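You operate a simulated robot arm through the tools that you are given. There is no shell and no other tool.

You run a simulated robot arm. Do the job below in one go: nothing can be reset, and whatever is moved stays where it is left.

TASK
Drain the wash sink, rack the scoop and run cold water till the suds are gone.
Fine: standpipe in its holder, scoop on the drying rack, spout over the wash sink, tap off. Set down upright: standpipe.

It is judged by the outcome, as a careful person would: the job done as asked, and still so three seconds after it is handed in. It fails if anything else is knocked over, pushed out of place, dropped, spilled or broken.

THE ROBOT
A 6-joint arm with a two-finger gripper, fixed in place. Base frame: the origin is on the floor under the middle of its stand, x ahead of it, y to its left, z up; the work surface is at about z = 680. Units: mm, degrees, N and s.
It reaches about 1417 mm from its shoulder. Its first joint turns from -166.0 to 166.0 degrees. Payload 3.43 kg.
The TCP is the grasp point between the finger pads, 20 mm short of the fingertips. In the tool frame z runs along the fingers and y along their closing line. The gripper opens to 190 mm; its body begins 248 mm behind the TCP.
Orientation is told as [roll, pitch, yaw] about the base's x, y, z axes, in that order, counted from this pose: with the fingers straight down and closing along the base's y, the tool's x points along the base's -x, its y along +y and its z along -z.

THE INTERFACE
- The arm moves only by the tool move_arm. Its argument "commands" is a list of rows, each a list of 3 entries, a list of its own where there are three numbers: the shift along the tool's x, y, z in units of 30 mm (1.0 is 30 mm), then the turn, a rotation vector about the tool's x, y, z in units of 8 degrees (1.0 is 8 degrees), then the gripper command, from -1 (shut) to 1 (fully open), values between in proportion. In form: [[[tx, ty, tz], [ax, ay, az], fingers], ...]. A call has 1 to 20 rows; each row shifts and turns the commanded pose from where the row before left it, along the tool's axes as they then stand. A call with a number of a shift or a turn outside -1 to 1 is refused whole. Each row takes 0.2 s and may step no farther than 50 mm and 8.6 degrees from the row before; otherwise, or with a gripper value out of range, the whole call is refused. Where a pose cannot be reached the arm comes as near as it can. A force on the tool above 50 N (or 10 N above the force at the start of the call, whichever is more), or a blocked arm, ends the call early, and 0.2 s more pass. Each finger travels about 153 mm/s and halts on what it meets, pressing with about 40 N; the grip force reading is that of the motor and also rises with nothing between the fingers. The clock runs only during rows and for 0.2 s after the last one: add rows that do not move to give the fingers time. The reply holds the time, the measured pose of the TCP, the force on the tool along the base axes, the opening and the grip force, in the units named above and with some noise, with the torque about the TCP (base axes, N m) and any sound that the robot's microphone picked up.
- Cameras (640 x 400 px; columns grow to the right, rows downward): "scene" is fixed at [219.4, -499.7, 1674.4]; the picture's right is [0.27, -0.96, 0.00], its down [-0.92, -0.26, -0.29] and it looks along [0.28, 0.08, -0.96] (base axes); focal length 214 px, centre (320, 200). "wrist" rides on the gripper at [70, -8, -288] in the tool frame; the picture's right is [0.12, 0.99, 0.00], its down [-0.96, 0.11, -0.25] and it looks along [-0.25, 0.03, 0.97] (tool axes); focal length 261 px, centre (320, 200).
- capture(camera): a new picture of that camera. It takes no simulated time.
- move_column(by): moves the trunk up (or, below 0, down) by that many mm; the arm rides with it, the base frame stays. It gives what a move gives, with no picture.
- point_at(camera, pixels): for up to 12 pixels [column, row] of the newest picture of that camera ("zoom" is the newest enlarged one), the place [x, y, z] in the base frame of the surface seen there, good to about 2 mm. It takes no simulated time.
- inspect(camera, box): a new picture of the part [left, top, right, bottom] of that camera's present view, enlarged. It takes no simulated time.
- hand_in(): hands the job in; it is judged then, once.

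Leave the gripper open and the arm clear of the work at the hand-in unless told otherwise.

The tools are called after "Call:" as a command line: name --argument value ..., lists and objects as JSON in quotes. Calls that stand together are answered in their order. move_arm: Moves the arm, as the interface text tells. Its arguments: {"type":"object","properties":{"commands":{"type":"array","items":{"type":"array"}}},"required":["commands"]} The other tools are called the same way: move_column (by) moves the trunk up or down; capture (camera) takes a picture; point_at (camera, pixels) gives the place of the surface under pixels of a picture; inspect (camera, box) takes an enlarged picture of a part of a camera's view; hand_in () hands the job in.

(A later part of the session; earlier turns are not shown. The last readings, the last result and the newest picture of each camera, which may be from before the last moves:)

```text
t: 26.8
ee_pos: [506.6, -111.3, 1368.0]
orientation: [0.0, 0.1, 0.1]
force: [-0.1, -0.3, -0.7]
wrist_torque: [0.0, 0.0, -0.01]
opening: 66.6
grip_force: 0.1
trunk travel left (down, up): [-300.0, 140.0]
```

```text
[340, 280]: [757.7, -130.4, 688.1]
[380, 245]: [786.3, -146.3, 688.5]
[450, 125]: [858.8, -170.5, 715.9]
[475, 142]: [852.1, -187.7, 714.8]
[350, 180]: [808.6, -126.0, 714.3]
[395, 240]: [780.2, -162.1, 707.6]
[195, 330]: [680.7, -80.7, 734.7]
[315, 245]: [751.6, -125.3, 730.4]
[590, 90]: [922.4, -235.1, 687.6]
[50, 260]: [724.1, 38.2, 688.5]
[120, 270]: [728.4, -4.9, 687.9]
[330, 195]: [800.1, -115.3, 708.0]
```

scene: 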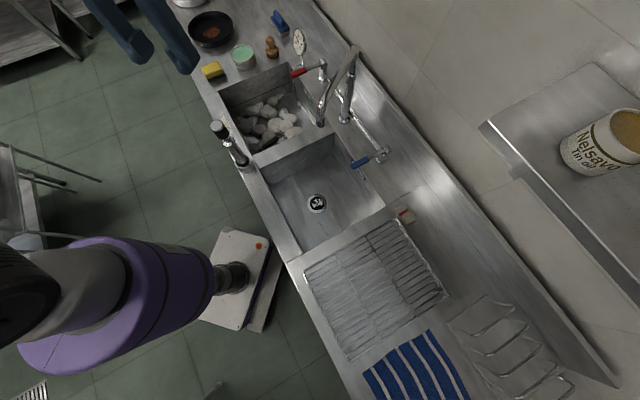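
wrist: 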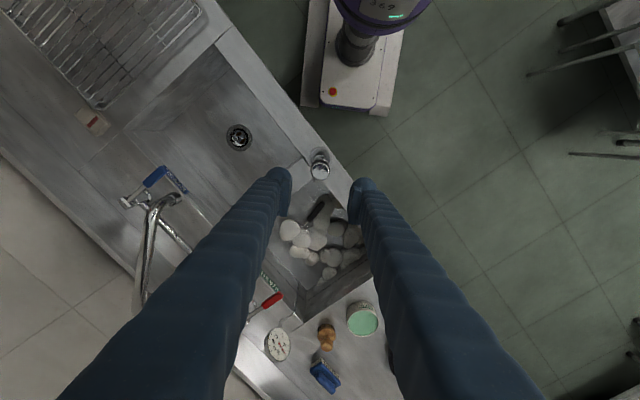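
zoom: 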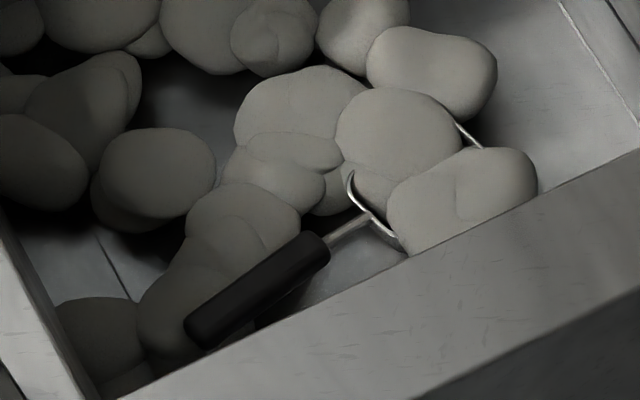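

The rim is centred at about (820,-166) with R≈40, and the handle axis runs at −32° with z≈723. I'll move level to above a grip point at (731,-106), turn the yaw to about −32° so the fingers close across the handle, and look from there.

Call:
move_arm --commands '[[[-0.9, 0.02, 0], [0, 0, 0], -0.3], [[-0.94, 0.02, 0], [0, 0, 0], -0.3], [[-0.94, 0.02, 0], [0, 0, 0], -0.3], [[-0.94, 0.02, 0], [0, 0, 0], -0.3], [[-0.94, 0.02, 0], [0, 0, 0], -0.3], [[-0.94, 0.02, 0], [0, 0, 0], -0.3], [[-0.94, 0.02, 0], [0, 0, 0], -0.3], [[-0.94, 0.02, 0], [0, 0, 0], -0.3], [[0, 0, 0], [0, 0, 1], -0.3], [[0, 0, 0], [0, 0, 1], -0.3], [[0, 0, 0], [0, 0, 1], -0.3], [[0, 0, 0], [0, 0, 1], -0.3], [[0, 0, 0], [0, 0, 0], -0.3]]'

Call:
capture --camera "wrist"

Call:
inspect --camera "wrist" --box '[260, 100, 380, 220]'

```text
t: 29.6
ee_pos: [733.2, -105.8, 1366.5]
orientation: [0.1, 0.0, -32.0]
force: [-0.6, 0.2, -0.3]
wrist_torque: [-0.01, -0.01, 0.03]
opening: 66.5
grip_force: 0.0
trunk travel left (down, up): [-300.0, 140.0]
```

```text
taken
```

wrist: 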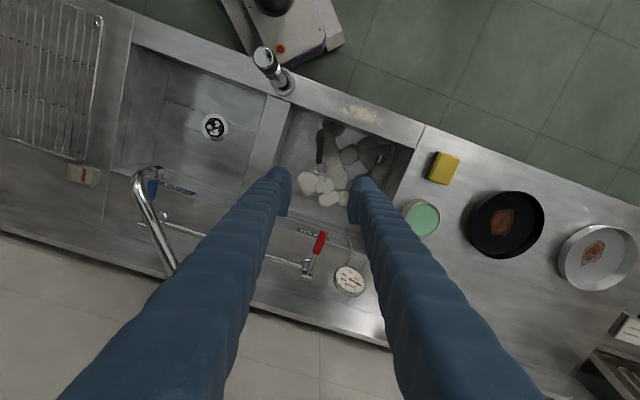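

```text
3.33 times, centred on (320, 160) of wrist
```

zoom: 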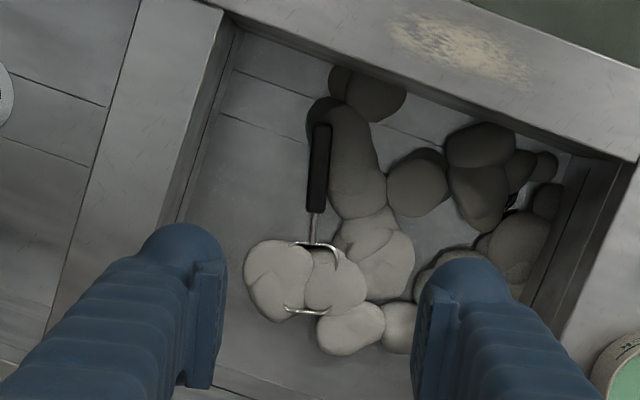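

Now the scoop is clear: handle from zoom (322,125) to (316,210), aligned with the image's vertical. I'll measure the handle from here.

Call:
point_at --camera "zoom" --pixels '[[322, 128], [319, 170], [316, 205], [310, 170], [329, 170], [315, 228], [335, 255], [300, 243], [305, 312], [290, 308], [240, 180], [270, 100]]'

```text
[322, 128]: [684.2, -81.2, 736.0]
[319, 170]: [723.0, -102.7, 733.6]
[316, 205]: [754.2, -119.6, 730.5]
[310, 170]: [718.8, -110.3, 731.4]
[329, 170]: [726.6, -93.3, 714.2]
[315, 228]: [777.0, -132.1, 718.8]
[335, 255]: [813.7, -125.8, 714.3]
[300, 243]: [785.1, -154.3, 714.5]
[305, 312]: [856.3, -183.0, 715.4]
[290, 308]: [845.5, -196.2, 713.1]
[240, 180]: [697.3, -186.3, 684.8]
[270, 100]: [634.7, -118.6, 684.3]
```

The handle axis passes (723.5,-102) at about −29.5°. I'll fine-tune the yaw and position, then descend to about z=1000 and check the arm and standpipe.

Call:
move_arm --commands '[[[-0.04, -0.06, 0], [0, 0, -0.3], -0.3], [[0, 0, 1], [0, 0, 0], -0.3], [[0, 0, 1], [0, 0, 0], -0.3], [[0, 0, 1], [0, 0, 0], -0.3], [[0, 0, 1], [0, 0, 0], -0.3], [[0, 0, 1], [0, 0, 0], -0.3], [[0, 0, 1], [0, 0, 0], -0.3], [[0, 0, 1], [0, 0, 0], -0.3], [[0, 0, 1], [0, 0, 0], -0.3], [[0, 0, 1], [0, 0, 0], -0.3], [[0, 0, 1], [0, 0, 0], -0.3], [[0, 0, 1], [0, 0, 0], -0.3], [[0, 0, 1], [0, 0, 0], -0.3], [[0, 0, 0], [0, 0, 0], -0.3]]'

Call:
capture --camera "scene"

Call:
capture --camera "wrist"

```text
t: 32.6
ee_pos: [732.0, -108.6, 1007.0]
orientation: [0.0, -0.1, -29.5]
force: [-1.5, 0.4, 0.6]
wrist_torque: [0.0, 0.0, -0.03]
opening: 66.4
grip_force: 0.1
trunk travel left (down, up): [-300.0, 140.0]
```

```text
taken
```

scene: 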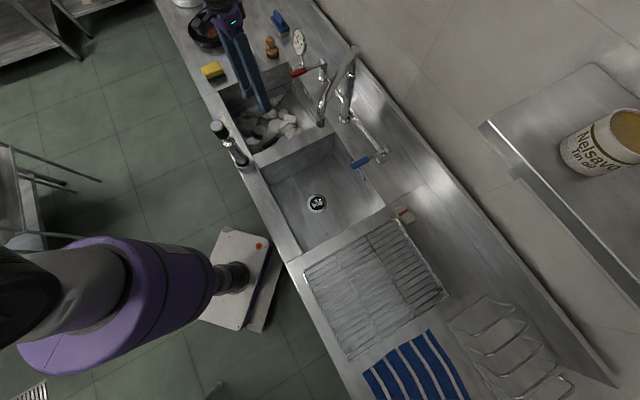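

```text
taken
```

wrist: 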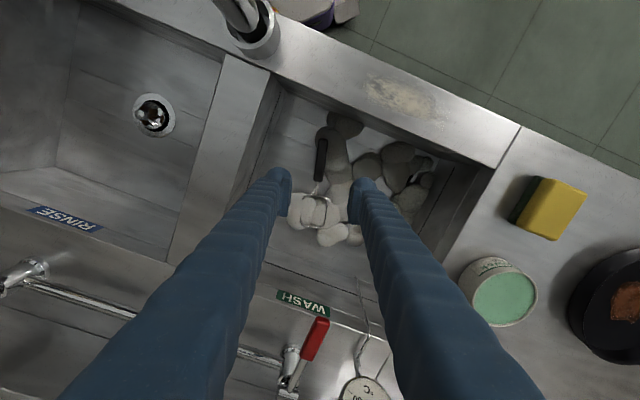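

The arm is well clear of the standpipe and tap. I'll continue down into the sink to z≈790.

Call:
move_arm --commands '[[[0, 0, 1], [0, 0, 0], -0.3], [[0, 0, 1], [0, 0, 0], -0.3], [[0, 0, 1], [0, 0, 0], -0.3], [[0, 0, 1], [0, 0, 0], -0.3], [[0, 0, 1], [0, 0, 0], -0.3], [[0, 0, 1], [0, 0, 0], -0.3], [[0, 0, 1], [0, 0, 0], -0.3], [[0, 0, 0.2], [0, 0, 0], -0.3], [[0, 0, 0], [0, 0, 0], -0.3]]'

Call:
inspect --camera "wrist" --box '[250, 110, 390, 230]'

Call:
capture --camera "scene"

```text
t: 34.6
ee_pos: [731.6, -108.3, 791.4]
orientation: [0.0, 0.1, -29.6]
force: [1.0, 0.8, 0.1]
wrist_torque: [-0.02, 0.01, -0.01]
opening: 66.4
grip_force: 0.1
trunk travel left (down, up): [-300.0, 140.0]
```

```text
3.33 times, centred on (320, 170) of wrist
```

zoom: 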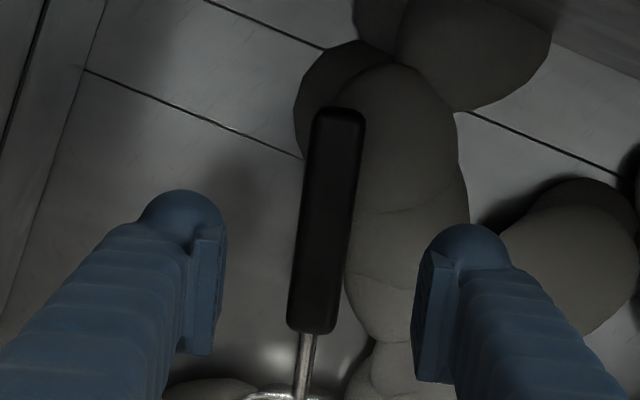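

```text
taken
```

scene: 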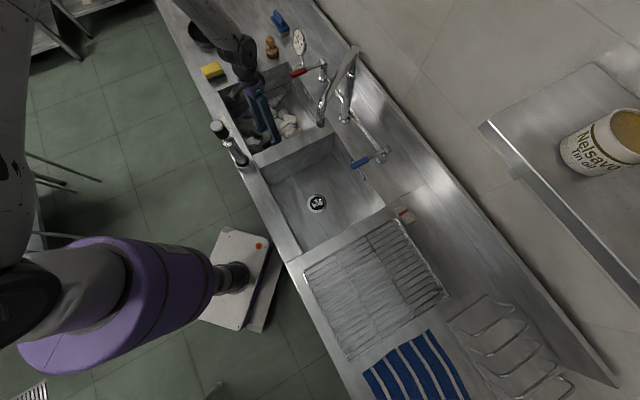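

The handle is centred between the fingers and parallel to them. I'll lower the last 67 mm gently to z≈724.

Call:
move_arm --commands '[[[0, 0, 0.5], [0, 0, 0], -0.3], [[0, 0, 0.5], [0, 0, 0], -0.3], [[0, 0, 0.5], [0, 0, 0], -0.3], [[0, 0, 0.4], [0, 0, 0], -0.3], [[0, 0, 0.3], [0, 0, 0], -0.3], [[0, 0, 0], [0, 0, 0], -0.3]]'

Call:
inspect --camera "wrist" --box '[250, 110, 390, 230]'

```text
t: 36.0
ee_pos: [732.4, -107.7, 724.4]
orientation: [-0.1, 0.0, -29.4]
force: [0.1, -0.4, -0.1]
wrist_torque: [-0.01, 0.02, 0.0]
opening: 66.5
grip_force: 0.1
trunk travel left (down, up): [-300.0, 140.0]
```

```text
3.33 times, centred on (320, 170) of wrist
```

zoom: 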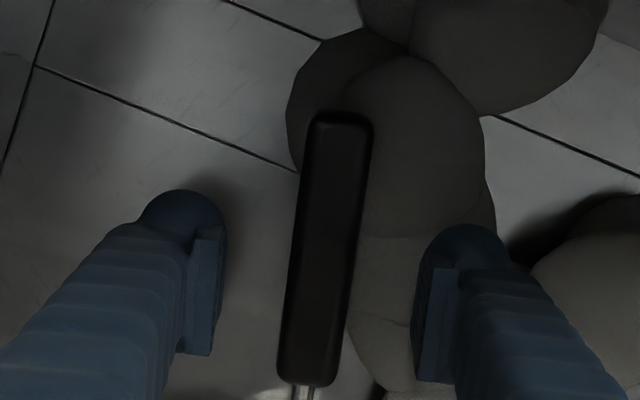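

No contact force, and the handle lies between the pads. Now I'll close on it.

Call:
move_arm --commands '[[[0, 0, 0], [0, 0, 0], -0.5], [[0, 0, 0], [0, 0, 0], -0.65], [[0, 0, 0], [0, 0, 0], -0.8], [[0, 0, 0], [0, 0, 0], -1], [[0, 0, 0], [0, 0, 0], -1], [[0, 0, 0], [0, 0, 0], -1]]'

Call:
inspect --camera "wrist" --box '[250, 110, 390, 230]'

```text
t: 37.4
ee_pos: [731.1, -109.0, 723.9]
orientation: [-0.1, 0.1, -29.5]
force: [0.6, -0.5, 0.1]
wrist_torque: [0.02, 0.01, -0.01]
opening: 20.7
grip_force: 40.0
trunk travel left (down, up): [-300.0, 140.0]
```

```text
3.33 times, centred on (320, 170) of wrist
```

zoom: 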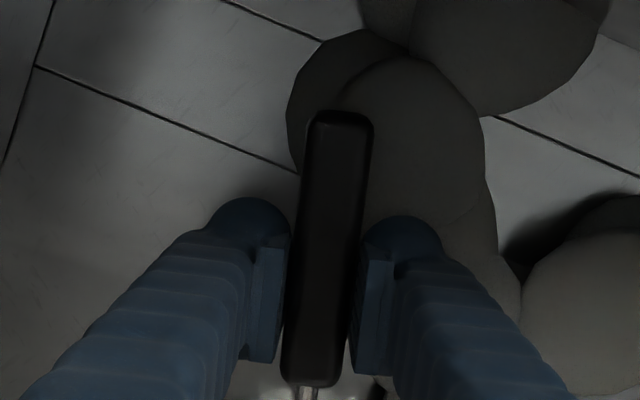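

I've got the handle (20.7 mm, 40 N). I'll lift straight up slowly out of the sink.

Call:
move_arm --commands '[[[0, 0, -0.2], [0, 0, 0], -1], [[0, 0, -0.3], [0, 0, 0], -1], [[0, 0, -0.4], [0, 0, 0], -1], [[0, 0, -0.5], [0, 0, 0], -1], [[0, 0, -0.5], [0, 0, 0], -1], [[0, 0, -0.5], [0, 0, 0], -1], [[0, 0, -0.5], [0, 0, 0], -1], [[0, 0, 0], [0, 0, 0], -1]]'

Call:
inspect --camera "scene" --box '[220, 70, 320, 170]'

Call:
capture --camera "wrist"

```text
t: 39.2
ee_pos: [732.2, -107.9, 811.5]
orientation: [0.1, 0.1, -29.5]
force: [0.0, -0.4, -1.0]
wrist_torque: [0.0, 0.04, 0.01]
opening: 20.4
grip_force: 40.1
trunk travel left (down, up): [-300.0, 140.0]
```

```text
4.00 times, centred on (270, 120) of scene
```

zoom: 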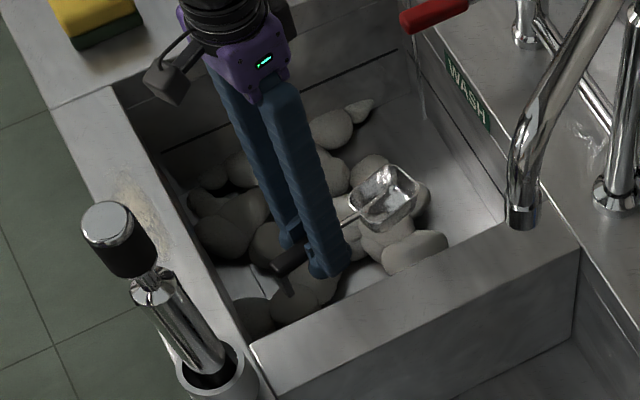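

```text
taken
```

wrist: 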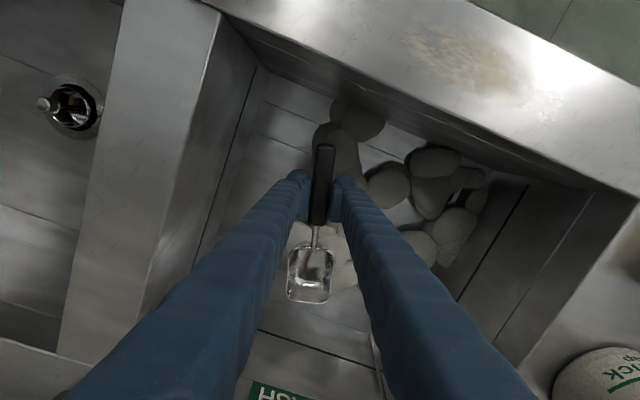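

The scoop, a small square tray scoop, is held firmly. I'll lift it high (z≈1380) so it clears the spout and standpipe, and check the spout apex, the wall shelf and the rack heights meanwhile.

Call:
move_arm --commands '[[[0, 0, -0.6], [0, 0, 0], -1], [[0, 0, -0.8], [0, 0, 0], -1], [[0, 0, -1], [0, 0, 0], -1], [[0, 0, -1], [0, 0, 0], -1], [[0, 0, -1], [0, 0, 0], -1], [[0, 0, -1], [0, 0, 0], -1], [[0, 0, -1], [0, 0, 0], -1], [[0, 0, -1], [0, 0, 0], -1], [[0, 0, -1], [0, 0, 0], -1], [[0, 0, -1], [0, 0, 0], -1], [[0, 0, -1], [0, 0, 0], -1], [[0, 0, -1], [0, 0, 0], -1], [[0, 0, -1], [0, 0, 0], -1], [[0, 0, -1], [0, 0, 0], -1], [[0, 0, -1], [0, 0, 0], -1], [[0, 0, -1], [0, 0, 0], -1], [[0, 0, -1], [0, 0, 0], -1], [[0, 0, -1], [0, 0, 0], -1], [[0, 0, -1], [0, 0, 0], -1], [[0, 0, -0.5], [0, 0, 0], -1]]'

Call:
capture --camera "scene"

Call:
point_at --camera "scene" --pixels '[[353, 47], [351, 52], [345, 60], [335, 80], [327, 95], [321, 123], [345, 118], [347, 95], [490, 125], [575, 150], [355, 50], [325, 105]]'

Call:
inspect --camera "scene" --box '[295, 205, 455, 365]'

```text
t: 43.4
ee_pos: [731.7, -108.9, 1379.4]
orientation: [0.0, 0.0, -29.6]
force: [-0.1, 0.8, -0.8]
wrist_torque: [0.0, 0.01, 0.02]
opening: 20.8
grip_force: 40.2
trunk travel left (down, up): [-300.0, 140.0]
```

```text
taken
```

scene: 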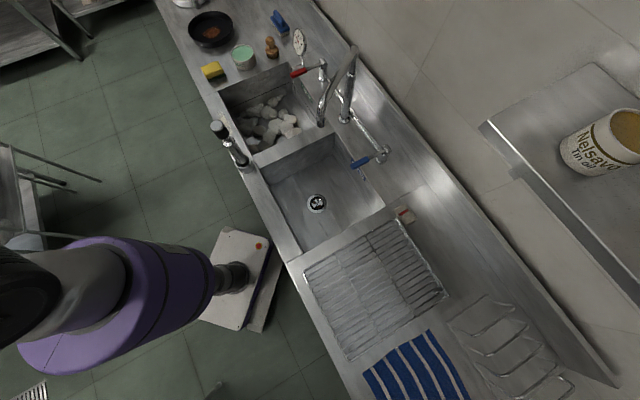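

```text
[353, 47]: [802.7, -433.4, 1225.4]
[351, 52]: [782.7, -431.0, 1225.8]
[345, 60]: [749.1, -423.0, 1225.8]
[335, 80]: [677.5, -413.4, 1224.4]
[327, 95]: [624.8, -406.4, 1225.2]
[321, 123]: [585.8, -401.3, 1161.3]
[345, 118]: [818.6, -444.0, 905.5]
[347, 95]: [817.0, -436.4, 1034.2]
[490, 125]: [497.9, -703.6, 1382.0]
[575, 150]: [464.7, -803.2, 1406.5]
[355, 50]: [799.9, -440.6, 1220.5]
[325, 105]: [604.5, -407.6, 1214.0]
```

```text
2.50 times, centred on (375, 285) of scene
```

zoom: 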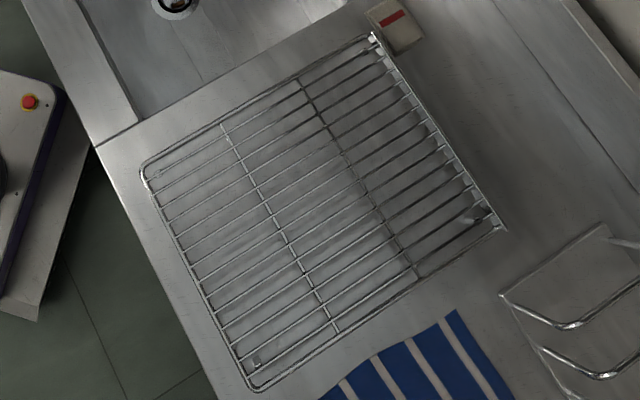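

Important: the wall shelf's front corner is at (498,-704), z≈1382, just behind the rack, so I must stay clear of it. The spout arm is at z=1225, pivots at about (828,-440), and its nozzle is at (586,-401), z≈1161. Now I'll measure the rack's rim and cross-wires.

Call:
point_at --camera "zoom" --pixels '[[146, 178], [260, 100], [374, 36], [440, 133], [503, 230], [380, 312], [256, 389], [200, 285], [275, 220], [250, 175], [355, 170], [330, 130]]'

Call:
point_at --camera "scene" --pixels '[[482, 124], [520, 168], [560, 210], [600, 250], [597, 62], [500, 165], [512, 175], [560, 225], [620, 270]]'

Call:
inspect --camera "scene" --box '[335, 250, 395, 310]'

```text
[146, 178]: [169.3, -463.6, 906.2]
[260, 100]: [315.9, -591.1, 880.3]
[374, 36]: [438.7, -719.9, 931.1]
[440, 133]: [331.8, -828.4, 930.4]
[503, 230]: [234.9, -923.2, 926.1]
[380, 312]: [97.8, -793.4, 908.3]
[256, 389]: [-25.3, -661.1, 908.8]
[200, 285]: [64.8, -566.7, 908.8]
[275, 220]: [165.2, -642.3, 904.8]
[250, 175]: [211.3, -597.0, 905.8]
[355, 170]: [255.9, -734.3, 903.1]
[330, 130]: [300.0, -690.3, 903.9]
```

```text
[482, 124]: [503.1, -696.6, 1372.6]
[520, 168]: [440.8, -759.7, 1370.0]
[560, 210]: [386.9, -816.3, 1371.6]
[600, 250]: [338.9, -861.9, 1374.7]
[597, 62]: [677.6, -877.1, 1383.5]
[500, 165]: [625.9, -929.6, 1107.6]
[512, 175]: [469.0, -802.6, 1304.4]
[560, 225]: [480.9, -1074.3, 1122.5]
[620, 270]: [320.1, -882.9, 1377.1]
```

```text
6.67 times, centred on (365, 280) of scene
```

zoom: 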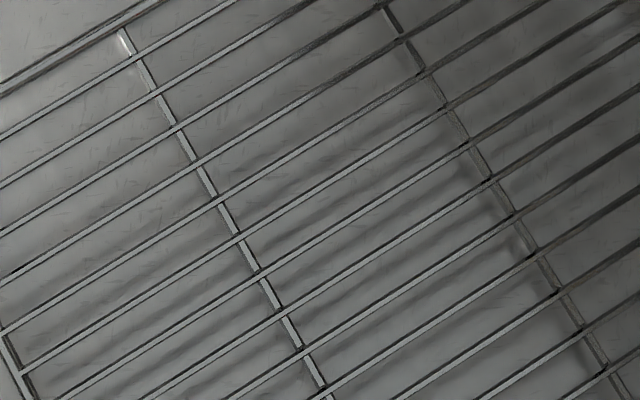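

The rack surface (wires) is flat at z≈908, with a raised back lip at 931, and the shelf edge is well behind it (w≈849 versus my target w≈560). I'll turn the yaw to −45° so the tray points to the back of the rack, then travel at z=1380, above the spout, toward the rack.

Call:
move_arm --commands '[[[0, 0, 0], [0, 0, 0.97], -1], [[0, 0, 0], [0, 0, 0.97], -1], [[0.04, -0.4, 0], [0, 0, 0], -1], [[0.04, -0.7, 0], [0, 0, 0], -1], [[0.045, -1, 0], [0, 0, 0], -1], [[0.045, -1, 0], [0, 0, 0], -1], [[0.045, -1, 0], [0, 0, 0], -1], [[0.045, -1, 0], [0, 0, 0], -1], [[0.045, -1, 0], [0, 0, 0], -1], [[0.045, -1, 0], [0, 0, 0], -1], [[0.045, -1, 0], [0, 0, 0], -1], [[0.045, -1, 0], [0, 0, 0], -1], [[0.045, -1, 0], [0, 0, 0], -1], [[0.045, -1, 0], [0, 0, 0], -1], [[0.045, -1, 0], [0, 0, 0], -1], [[0, 0, 0], [0, 0, 0], -1]]'

Call:
capture --camera "scene"

Call:
capture --camera "wrist"

```text
t: 46.8
ee_pos: [461.9, -353.2, 1378.8]
orientation: [0.0, 0.0, -45.1]
force: [0.3, -0.4, -1.3]
wrist_torque: [0.04, 0.05, 0.02]
opening: 20.4
grip_force: 40.3
trunk travel left (down, up): [-300.0, 140.0]
```

```text
taken
```

scene: 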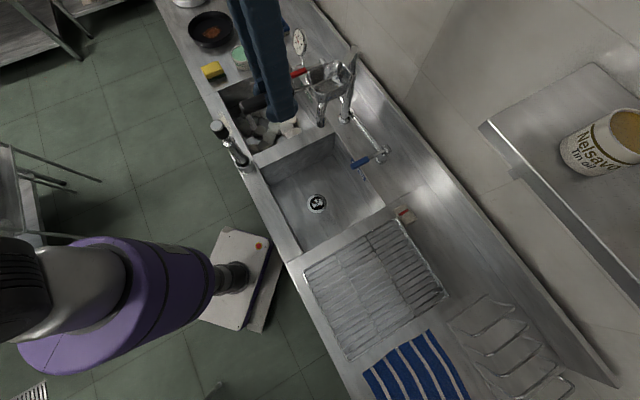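

```text
taken
```

wrist: 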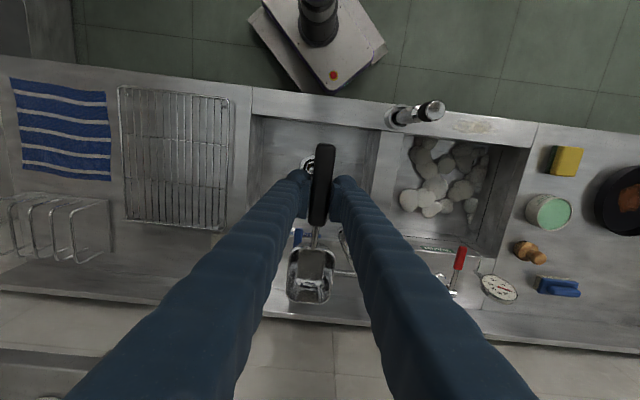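

The scoop hangs level over the rinse sink, and I can see the flat wire drying rack at wrist (175,155). I'll carry on along the counter to above the rack, descending only once past the spout.

Call:
move_arm --commands '[[[0.02, -0.6, 0], [0, 0, 0], -1], [[0.02, -1, 0], [0, 0, 0], -1], [[0.02, -1, 0], [0, 0, 0], -1], [[0.02, -1, 0], [0, 0, 0], -1], [[0.02, -1, 0], [0, 0, 0], -1], [[0.02, -1, 0.5], [0, 0, 0], -1], [[0.02, -1, 1], [0, 0, 0], -1], [[0.02, -1, 1], [0, 0, 0], -1], [[0.02, -1, 1], [0, 0, 0], -1], [[0.02, -1, 1], [0, 0, 0], -1], [[0.02, -1, 1], [0, 0, 0], -1], [[0, -1, 1], [0, 0, 0], -1], [[0, -0.6, 1], [0, 0, 0], -1], [[0, -0.36, 1], [0, 0, 0], -1], [[0, 0, 1], [0, 0, 0], -1], [[0, 0, 1], [0, 0, 0], -1], [[0, 0, 0], [0, 0, 0], -1]]'

Call:
capture --camera "wrist"

Call:
capture --camera "scene"

```text
t: 50.4
ee_pos: [190.2, -615.5, 1064.2]
orientation: [0.0, 0.0, -45.1]
force: [0.1, 0.3, -1.3]
wrist_torque: [0.07, 0.02, -0.03]
opening: 20.6
grip_force: 40.2
trunk travel left (down, up): [-300.0, 140.0]
```

```text
taken
```

wrist: 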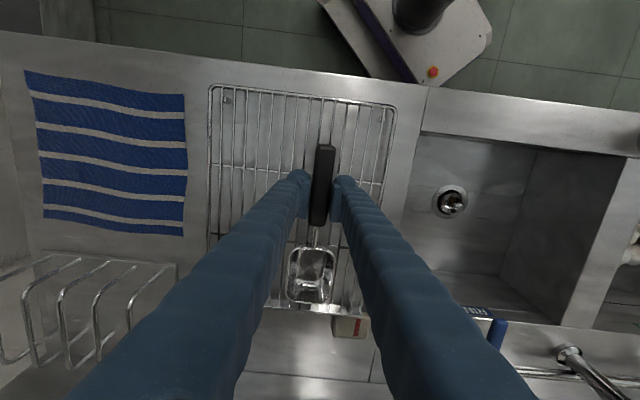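

```text
taken
```

scene: 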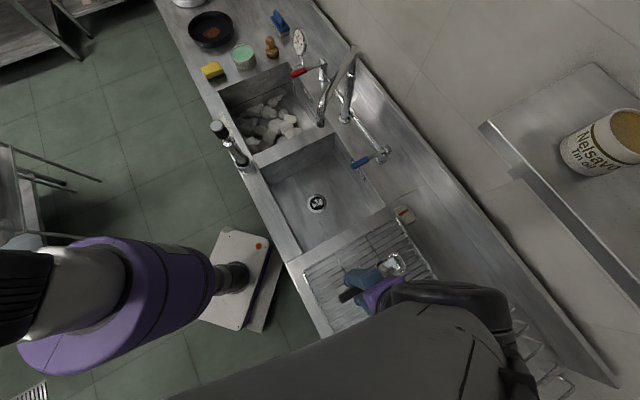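

The scoop is over the rack. The arm's wrist links appear at scene (400–520, 285–390); before descending I'll check their position relative to the shelf.

Call:
point_at --camera "scene" --pixels '[[385, 292], [430, 295], [480, 300], [510, 330], [518, 365], [450, 350], [392, 263], [370, 275], [350, 296]]'

Call:
inspect --camera "scene" --box '[320, 230, 440, 330]'

```text
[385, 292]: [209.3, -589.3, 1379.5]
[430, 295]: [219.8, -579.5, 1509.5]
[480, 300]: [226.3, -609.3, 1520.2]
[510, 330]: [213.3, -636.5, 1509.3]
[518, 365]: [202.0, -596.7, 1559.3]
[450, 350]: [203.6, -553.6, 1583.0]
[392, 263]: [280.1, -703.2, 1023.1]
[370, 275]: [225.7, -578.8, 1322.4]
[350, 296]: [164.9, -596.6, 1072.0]
```

```text
4.00 times, centred on (380, 280) of scene
```

zoom: 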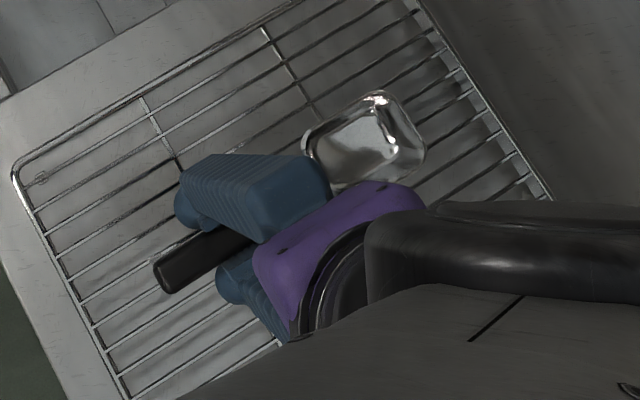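

The wrist stays at w≈600, well clear of the shelf. I'll lower to just above contact, with the TCP at about 950 and the scoop bottom at about 914.

Call:
move_arm --commands '[[[0, 0, 0.8], [0, 0, 0], -1], [[0, 0, 0.8], [0, 0, 0], -1], [[0, 0, 0.8], [0, 0, 0], -1], [[0, 0, 0.7], [0, 0, 0], -1], [[0, 0, 0.4], [0, 0, 0], -1], [[0, 0, 0.3], [0, 0, 0], -1], [[0, 0, 0], [0, 0, 0], -1]]'

Call:
inspect --camera "scene" --box '[320, 230, 440, 330]'

Call:
capture --camera "wrist"

```text
t: 52.0
ee_pos: [191.9, -614.7, 952.7]
orientation: [-0.1, -0.2, -45.2]
force: [1.2, 3.9, 35.5]
wrist_torque: [-0.18, -0.22, 0.04]
opening: 20.6
grip_force: 40.2
trunk travel left (down, up): [-300.0, 140.0]
```

```text
4.00 times, centred on (380, 280) of scene
```

zoom: 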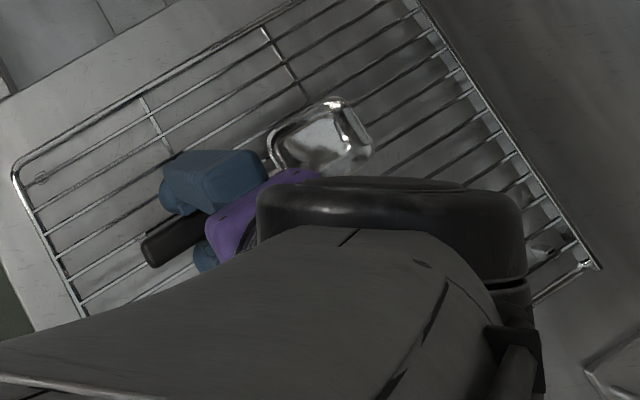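

```text
taken
```

wrist: 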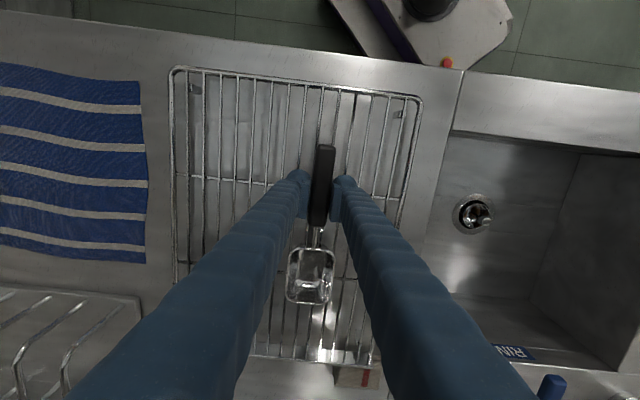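

There is already contact (35 N upward), so the scoop touched a little earlier than expected. I'll ease up by small steps to relieve it.

Call:
move_arm --commands '[[[0, 0, -0.06], [0, 0, 0], -1], [[0, 0, 0], [0, 0, 0], -1]]'

Call:
inspect --camera "wrist" --box '[260, 130, 380, 330]'

```text
t: 52.6
ee_pos: [192.1, -613.8, 952.2]
orientation: [-0.1, 0.0, -45.0]
force: [4.1, -1.0, 20.6]
wrist_torque: [-0.42, -0.39, 0.0]
opening: 20.6
grip_force: 40.0
trunk travel left (down, up): [-300.0, 140.0]
```

```text
2.00 times, centred on (320, 230) of wrist
```

zoom: 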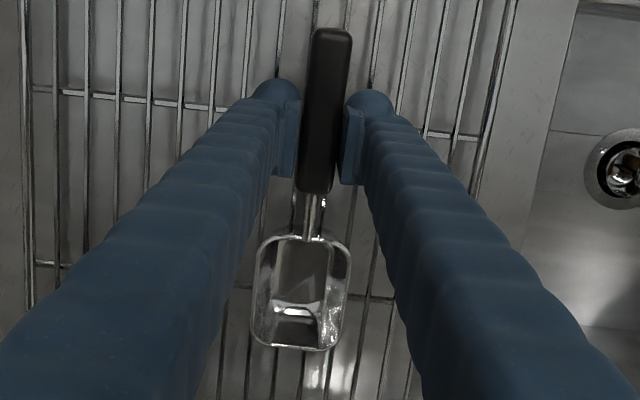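

Still 20 N, so I'll ease up a bit more.

Call:
move_arm --commands '[[[0, 0, -0.05], [0, 0, 0], -1], [[0, 0, 0], [0, 0, 0], -1]]'

```text
t: 53.2
ee_pos: [190.0, -614.8, 953.1]
orientation: [0.1, 0.1, -45.1]
force: [-0.3, -0.3, -0.6]
wrist_torque: [0.0, -0.02, -0.02]
opening: 20.8
grip_force: 39.8
trunk travel left (down, up): [-300.0, 140.0]
```

Force is now just about nil, with the scoop barely touching. I'll check that it is level by measuring its rim and handle before releasing.

Call:
inspect --camera "wrist" --box '[270, 130, 370, 320]'

Call:
point_at --camera "zoom" --pixels '[[300, 355], [275, 350], [325, 358], [270, 258], [345, 262], [331, 50], [316, 200], [313, 230], [290, 380], [235, 370], [350, 385], [300, 310]]'

```text
2.11 times, centred on (320, 225) of wrist
```

zoom: 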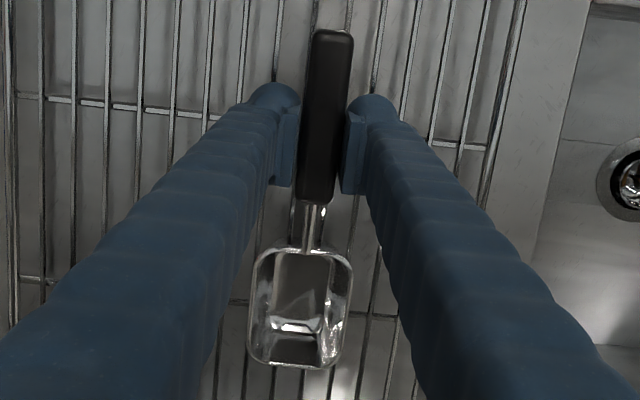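

```text
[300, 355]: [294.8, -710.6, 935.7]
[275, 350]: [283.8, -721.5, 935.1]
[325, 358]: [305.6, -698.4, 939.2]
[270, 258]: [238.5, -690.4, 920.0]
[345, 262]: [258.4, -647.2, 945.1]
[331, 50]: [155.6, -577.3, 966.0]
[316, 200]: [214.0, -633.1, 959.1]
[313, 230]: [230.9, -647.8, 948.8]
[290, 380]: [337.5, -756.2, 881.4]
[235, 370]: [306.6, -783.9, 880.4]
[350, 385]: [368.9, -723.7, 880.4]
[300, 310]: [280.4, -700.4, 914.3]
```

The scoop is level (rim z≈940–945, tray floor 914 on the wires). I'll open the fingers gradually to release it.

Call:
move_arm --commands '[[[0, 0, 0.02], [0, 0, 0], -1], [[0, 0, 0], [0, 0, 0], -0.75], [[0, 0, 0], [0, 0, 0], -0.65], [[0, 0, 0], [0, 0, 0], -0.5], [[0, 0, 0], [0, 0, 0], -0.35], [[0, 0, 0], [0, 0, 0], -0.35], [[0, 0, 0], [0, 0, 0], -0.35]]'

Call:
inspect --camera "wrist" --box '[270, 130, 370, 320]'

```text
t: 54.8
ee_pos: [191.7, -614.3, 954.2]
orientation: [0.1, 0.0, -45.1]
force: [-0.2, -0.1, 0.5]
wrist_torque: [-0.01, 0.0, 0.02]
opening: 61.9
grip_force: 0.1
trunk travel left (down, up): [-300.0, 140.0]
```

```text
2.11 times, centred on (320, 225) of wrist
```

zoom: 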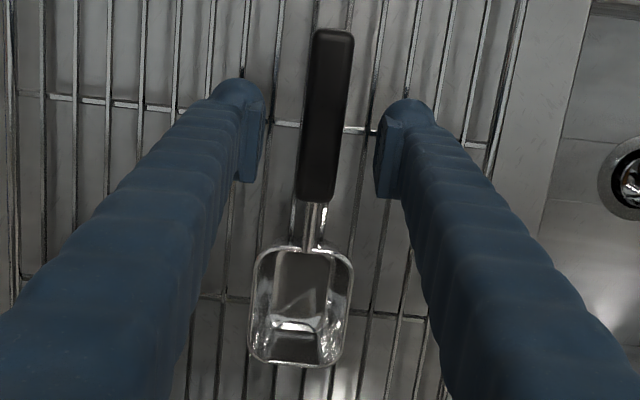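

The scoop rests on the rack, released. I'll rise straight up and check that it stays put.

Call:
move_arm --commands '[[[0, 0, -0.3], [0, 0, 0], -0.35], [[0, 0, -0.6], [0, 0, 0], -0.35], [[0, 0, -1], [0, 0, 0], -0.35], [[0, 0, -1], [0, 0, 0], -0.35], [[0, 0, -1], [0, 0, 0], -0.35], [[0, 0, -1], [0, 0, 0], -0.35], [[0, 0, -1], [0, 0, 0], -0.35], [[0, 0, 0], [0, 0, 0], -0.35]]'

Call:
capture --camera "wrist"

Call:
inspect --camera "wrist" --box '[260, 130, 380, 290]'

```text
t: 56.6
ee_pos: [192.0, -613.8, 1129.2]
orientation: [0.0, 0.0, -45.1]
force: [0.5, 0.8, 0.8]
wrist_torque: [-0.01, 0.01, -0.02]
opening: 61.8
grip_force: 0.2
trunk travel left (down, up): [-300.0, 140.0]
```

```text
taken
```

wrist: 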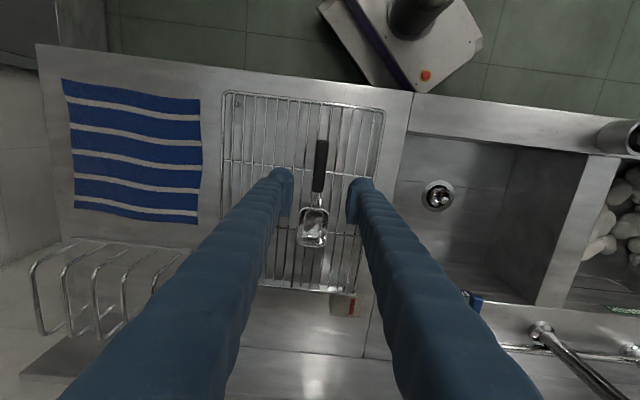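

```text
2.50 times, centred on (320, 210) of wrist
```

zoom: 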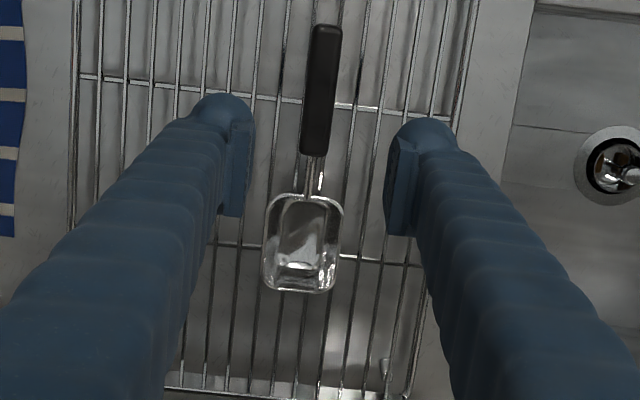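

The scoop lies securely on the rack. Next is the spout: I'll rise to z≈1400 and travel to above the spout's horizontal arm (about (640,-406), tube centre z≈1213), staying away from the shelf.

Call:
move_arm --commands '[[[0, 0, -1], [0, 0, 0], -0.3], [[0, 0, -1], [0, 0, 0], -0.3], [[0, 0, -1], [0, 0, 0], -0.3], [[0, 0, -1], [0, 0, 0], -0.3], [[0, 0, -1], [0, 0, 0], -0.3], [[0, 0, -1], [0, 0, 0], -0.3], [[0, 0, -1], [0, 0, 0], -0.3], [[0, 0, -1], [0, 0, 0], -0.3], [[0, 0, -1], [0, 0, 0], -0.3], [[-0.354, 0.966, 0], [0, 0, 0], -0.3], [[-0.354, 0.966, 0], [0, 0, 0], -0.3], [[-0.354, 0.966, 0], [0, 0, 0], -0.3], [[-0.354, 0.966, 0], [0, 0, 0], -0.3], [[-0.354, 0.966, 0], [0, 0, 0], -0.3], [[-0.354, 0.966, 0], [0, 0, 0], -0.3], [[-0.354, 0.966, 0], [0, 0, 0], -0.3], [[-0.354, 0.966, 0], [0, 0, 0], -0.3], [[-0.354, 0.966, 0], [0, 0, 0], -0.3], [[-0.354, 0.966, 0], [0, 0, 0], -0.3], [[-0.354, 0.966, 0], [0, 0, 0], -0.3]]'

Call:
move_arm --commands '[[[-0.354, 0.966, 0], [0, 0, 0], -0.3], [[-0.354, 0.966, 0], [0, 0, 0], -0.3], [[-0.354, 0.966, 0], [0, 0, 0], -0.3], [[-0.354, 0.966, 0], [0, 0, 0], -0.3], [[-0.354, 0.966, 0], [0, 0, 0], -0.3], [[0, 0, 0], [0, 0, -1], -0.3], [[0, 0, 0], [0, 0, -1], -0.3], [[0, 0, 0], [0, 0, -1], -0.3], [[0, 0, 0], [0, 0, -1], -0.3], [[0, 0, 0], [0, 0, -0.5], -0.3], [[0, 0, 0], [0, 0, 0], -0.3]]'

Call:
capture --camera "wrist"

Call:
capture --camera "scene"

```text
t: 60.8
ee_pos: [500.7, -471.5, 1399.5]
orientation: [-0.1, 0.1, -45.1]
force: [1.1, -0.1, -0.6]
wrist_torque: [0.01, 0.06, -0.03]
opening: 66.3
grip_force: 0.0
trunk travel left (down, up): [-300.0, 140.0]
```

```text
t: 63.2
ee_pos: [639.1, -407.7, 1400.0]
orientation: [-0.1, 0.1, -9.0]
force: [-0.7, 0.0, -0.9]
wrist_torque: [0.02, 0.05, -0.01]
opening: 66.8
grip_force: 0.0
trunk travel left (down, up): [-300.0, 140.0]
```

```text
taken
```

wrist: 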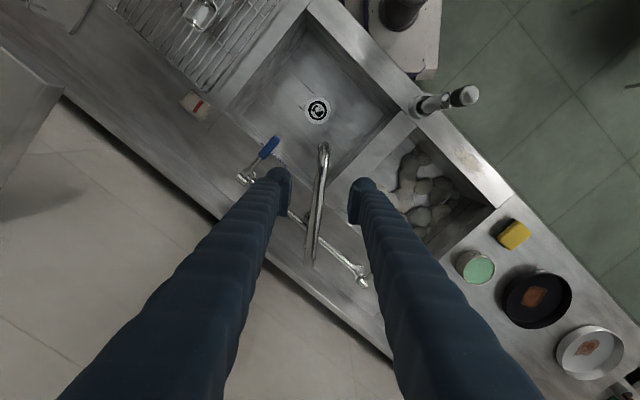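

```text
taken
```

scene: 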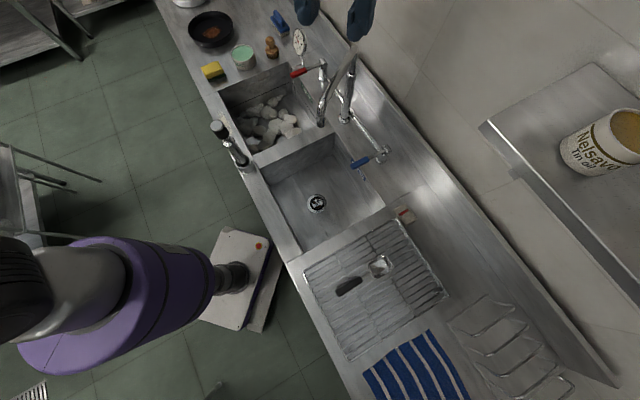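

The scoop is on the rack at scene (365,277). In the wrist view the spout arm runs from (323,147) to (310,255), between the fingers. I'll measure it from here, and take a closer look at both taps.

Call:
point_at --camera "wrist" --pixels '[[323, 147], [322, 160], [320, 175], [318, 190], [316, 205], [314, 220], [312, 240], [310, 255], [326, 175], [315, 175], [324, 150], [272, 145]]'

Call:
inspect --camera "wrist" --box '[220, 120, 380, 290]'

Call:
inspect --camera "scene" --box '[340, 140, 400, 180]'

Call:
inspect --camera "scene" --box '[285, 50, 345, 90]'

```text
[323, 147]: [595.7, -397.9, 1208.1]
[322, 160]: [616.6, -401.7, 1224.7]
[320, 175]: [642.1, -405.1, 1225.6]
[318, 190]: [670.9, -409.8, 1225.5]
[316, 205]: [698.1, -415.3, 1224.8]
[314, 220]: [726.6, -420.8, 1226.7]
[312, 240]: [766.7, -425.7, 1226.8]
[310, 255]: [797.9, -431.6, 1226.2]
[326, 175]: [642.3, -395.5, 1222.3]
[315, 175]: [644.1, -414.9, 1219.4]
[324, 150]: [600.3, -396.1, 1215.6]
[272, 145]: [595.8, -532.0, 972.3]
```

```text
2.35 times, centred on (300, 205) of wrist
```

zoom: 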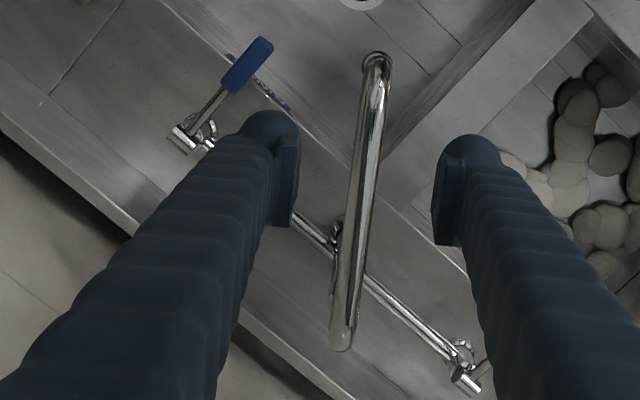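

```text
10.00 times, centred on (370, 160) of scene
```

zoom: 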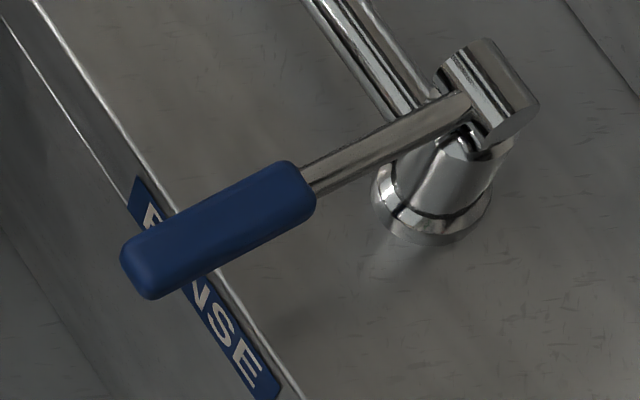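

```text
10.00 times, centred on (315, 70) of scene
```

zoom: 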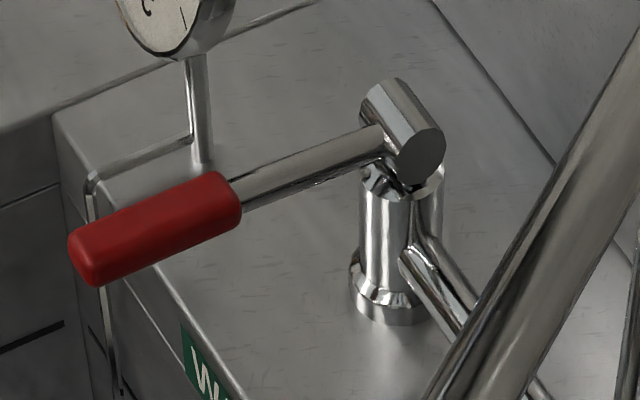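

The taps' levers hinge on a horizontal barrel, so they lift up and down; both lie level now and are off. The spout tube's axis at x=640 is y≈−405, its top is at z=1226, and it points at −9.4° about a pivot near (827,−437). I'll lower the open fingers around the tube and narrow them loosely to cage it.

Call:
move_arm --commands '[[[0, 0.1, 0.5], [0, 0, 0], -0.3], [[0, 0, 1], [0, 0, 0], -0.3], [[0, 0, 1], [0, 0, 0], -0.3], [[0, 0, 1], [0, 0, 0], -0.3], [[0, 0, 1], [0, 0, 0], -0.3], [[0, 0, 0.8], [0, 0, 0], -0.3], [[0, 0, 0.6], [0, 0, 0], -0.3], [[0, 0, 0.35], [0, 0, 0], -0.3], [[0, 0, 0], [0, 0, 0], -0.3], [[0, 0, 0], [0, 0, 0], -0.5], [[0, 0, 0], [0, 0, 0], -0.64], [[0, 0, 0], [0, 0, 0], -0.64], [[0, 0, 0], [0, 0, 0], -0.64]]'

Call:
capture --camera "wrist"

Call:
capture --camera "scene"

```text
t: 66.0
ee_pos: [640.6, -403.7, 1212.0]
orientation: [0.1, 0.0, -9.1]
force: [0.4, 0.2, -0.3]
wrist_torque: [0.0, 0.01, -0.02]
opening: 34.1
grip_force: 0.0
trunk travel left (down, up): [-300.0, 140.0]
```

```text
taken
```

wrist: 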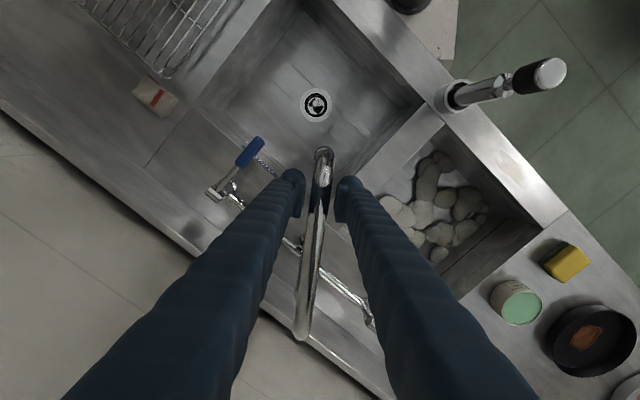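

```text
taken
```

scene: 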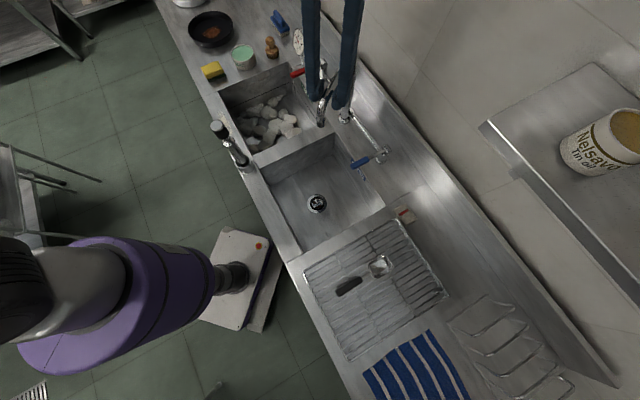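

The tube is caged with a few mm of play on each side. I'll swing the spout toward the wash sink along its arc, first a small portion to see the resistance.

Call:
move_arm --commands '[[[-0.024, 0.552, 0], [0, 0, 0.625], -0.64], [[-0.024, 0.552, 0], [0, 0, 0.625], -0.64], [[-0.024, 0.552, 0], [0, 0, 0.625], -0.64], [[0, 0, 0], [0, 0, 0], -0.64]]'

Call:
capture --camera "wrist"

```text
t: 67.0
ee_pos: [654.7, -355.3, 1213.6]
orientation: [0.0, 0.0, -24.1]
force: [-1.1, 1.2, -0.5]
wrist_torque: [-0.02, 0.01, -0.03]
opening: 34.0
grip_force: 0.1
trunk travel left (down, up): [-300.0, 140.0]
```

```text
taken
```

wrist: 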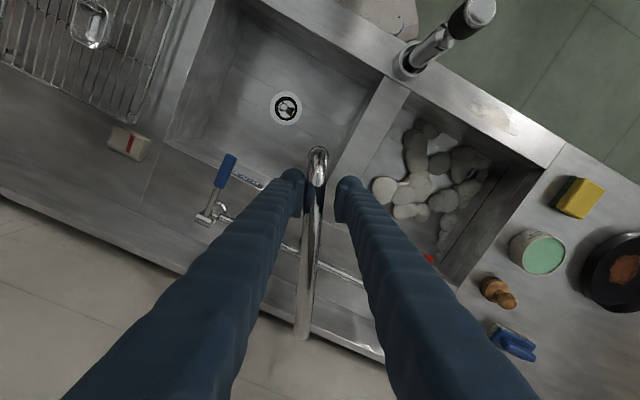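

The spout swings freely with negligible force. I'll continue along the arc to about θ=91°, over the wash sink.

Call:
move_arm --commands '[[[-0.024, 0.552, 0], [0, 0, 0.625], -0.64], [[-0.024, 0.552, 0], [0, 0, 0.625], -0.64], [[-0.024, 0.552, 0], [0, 0, 0.625], -0.64], [[-0.024, 0.552, 0], [0, 0, 0.625], -0.64], [[-0.024, 0.552, 0], [0, 0, 0.625], -0.64], [[-0.024, 0.552, 0], [0, 0, 0.625], -0.64], [[0, 0, 0], [0, 0, 0], -0.64]]'

Call:
capture --camera "wrist"

```text
t: 68.6
ee_pos: [716.7, -277.9, 1211.6]
orientation: [0.0, 0.0, -54.1]
force: [-0.4, -0.6, 0.0]
wrist_torque: [0.01, 0.01, 0.02]
opening: 34.2
grip_force: 0.0
trunk travel left (down, up): [-300.0, 140.0]
```

```text
taken
```

wrist: 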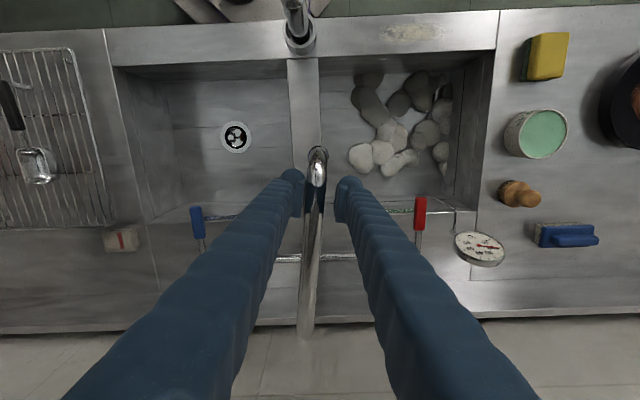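

The spout is now about level with the divider. I'll continue another 35°.

Call:
move_arm --commands '[[[-0.024, 0.552, 0], [0, 0, 0.625], -0.64], [[-0.024, 0.552, 0], [0, 0, 0.625], -0.64], [[-0.024, 0.552, 0], [0, 0, 0.625], -0.64], [[-0.024, 0.552, 0], [0, 0, 0.625], -0.64], [[-0.024, 0.552, 0], [0, 0, 0.625], -0.64], [[-0.024, 0.552, 0], [0, 0, 0.625], -0.64], [[-0.024, 0.552, 0], [0, 0, 0.625], -0.64], [[0, 0, 0], [0, 0, 0], -0.64]]'

Call:
capture --camera "wrist"

Call:
capture --camera "scene"

```text
t: 70.5
ee_pos: [814.2, -246.5, 1212.2]
orientation: [-0.9, 0.0, -89.2]
force: [-34.0, -4.2, 6.5]
wrist_torque: [-0.3, 0.01, 0.78]
opening: 53.1
grip_force: 16.4
trunk travel left (down, up): [-300.0, 140.0]
stopped in row 8: the force on the tool passed its limit at 51 N (the readings are from after the stop); the commanded pose is now the measured one
```

```text
taken
```

wrist: 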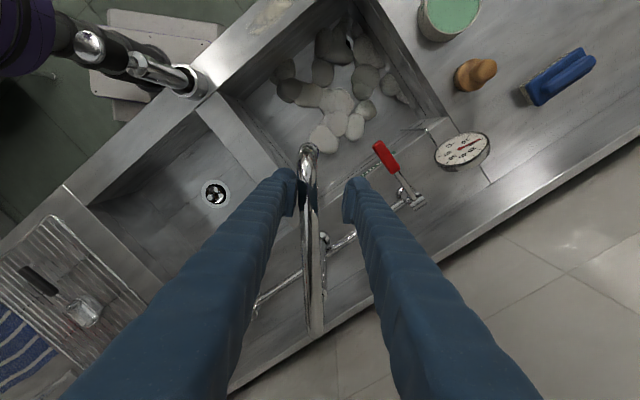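

```text
taken
```

scene: 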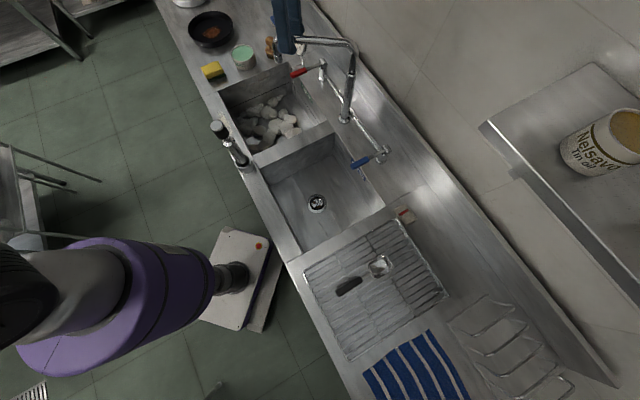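

The spout has reached its end stop (34 N against me in −x), now pointing over the wash sink. I'll back off about 6 mm to relieve the push and open the fingers a little.

Call:
move_arm --commands '[[[0, -0.15, 0], [0, 0, 0], -0.5], [[0, -0.15, 0], [0, 0, 0], -0.4], [[0, 0, 0], [0, 0, 0], -0.35], [[0, 0, 0], [0, 0, 0], -0.35]]'

Call:
capture --camera "wrist"

Call:
inspect --camera "scene" --box '[250, 20, 370, 130]'

```text
t: 71.5
ee_pos: [813.8, -243.5, 1210.8]
orientation: [-0.5, -0.1, -89.1]
force: [-0.1, -0.6, -0.4]
wrist_torque: [0.0, 0.02, -0.06]
opening: 61.6
grip_force: 0.2
trunk travel left (down, up): [-300.0, 140.0]
```

```text
taken
```

wrist: 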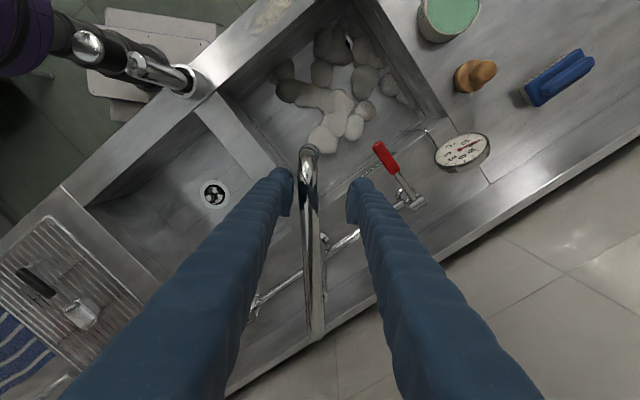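

```text
3.64 times, centred on (310, 75) of scene
```

zoom: 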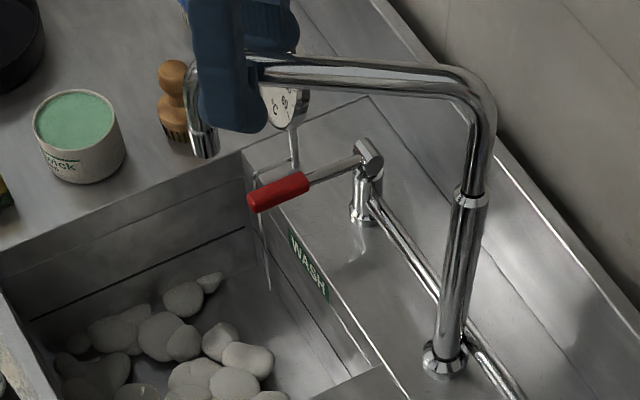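

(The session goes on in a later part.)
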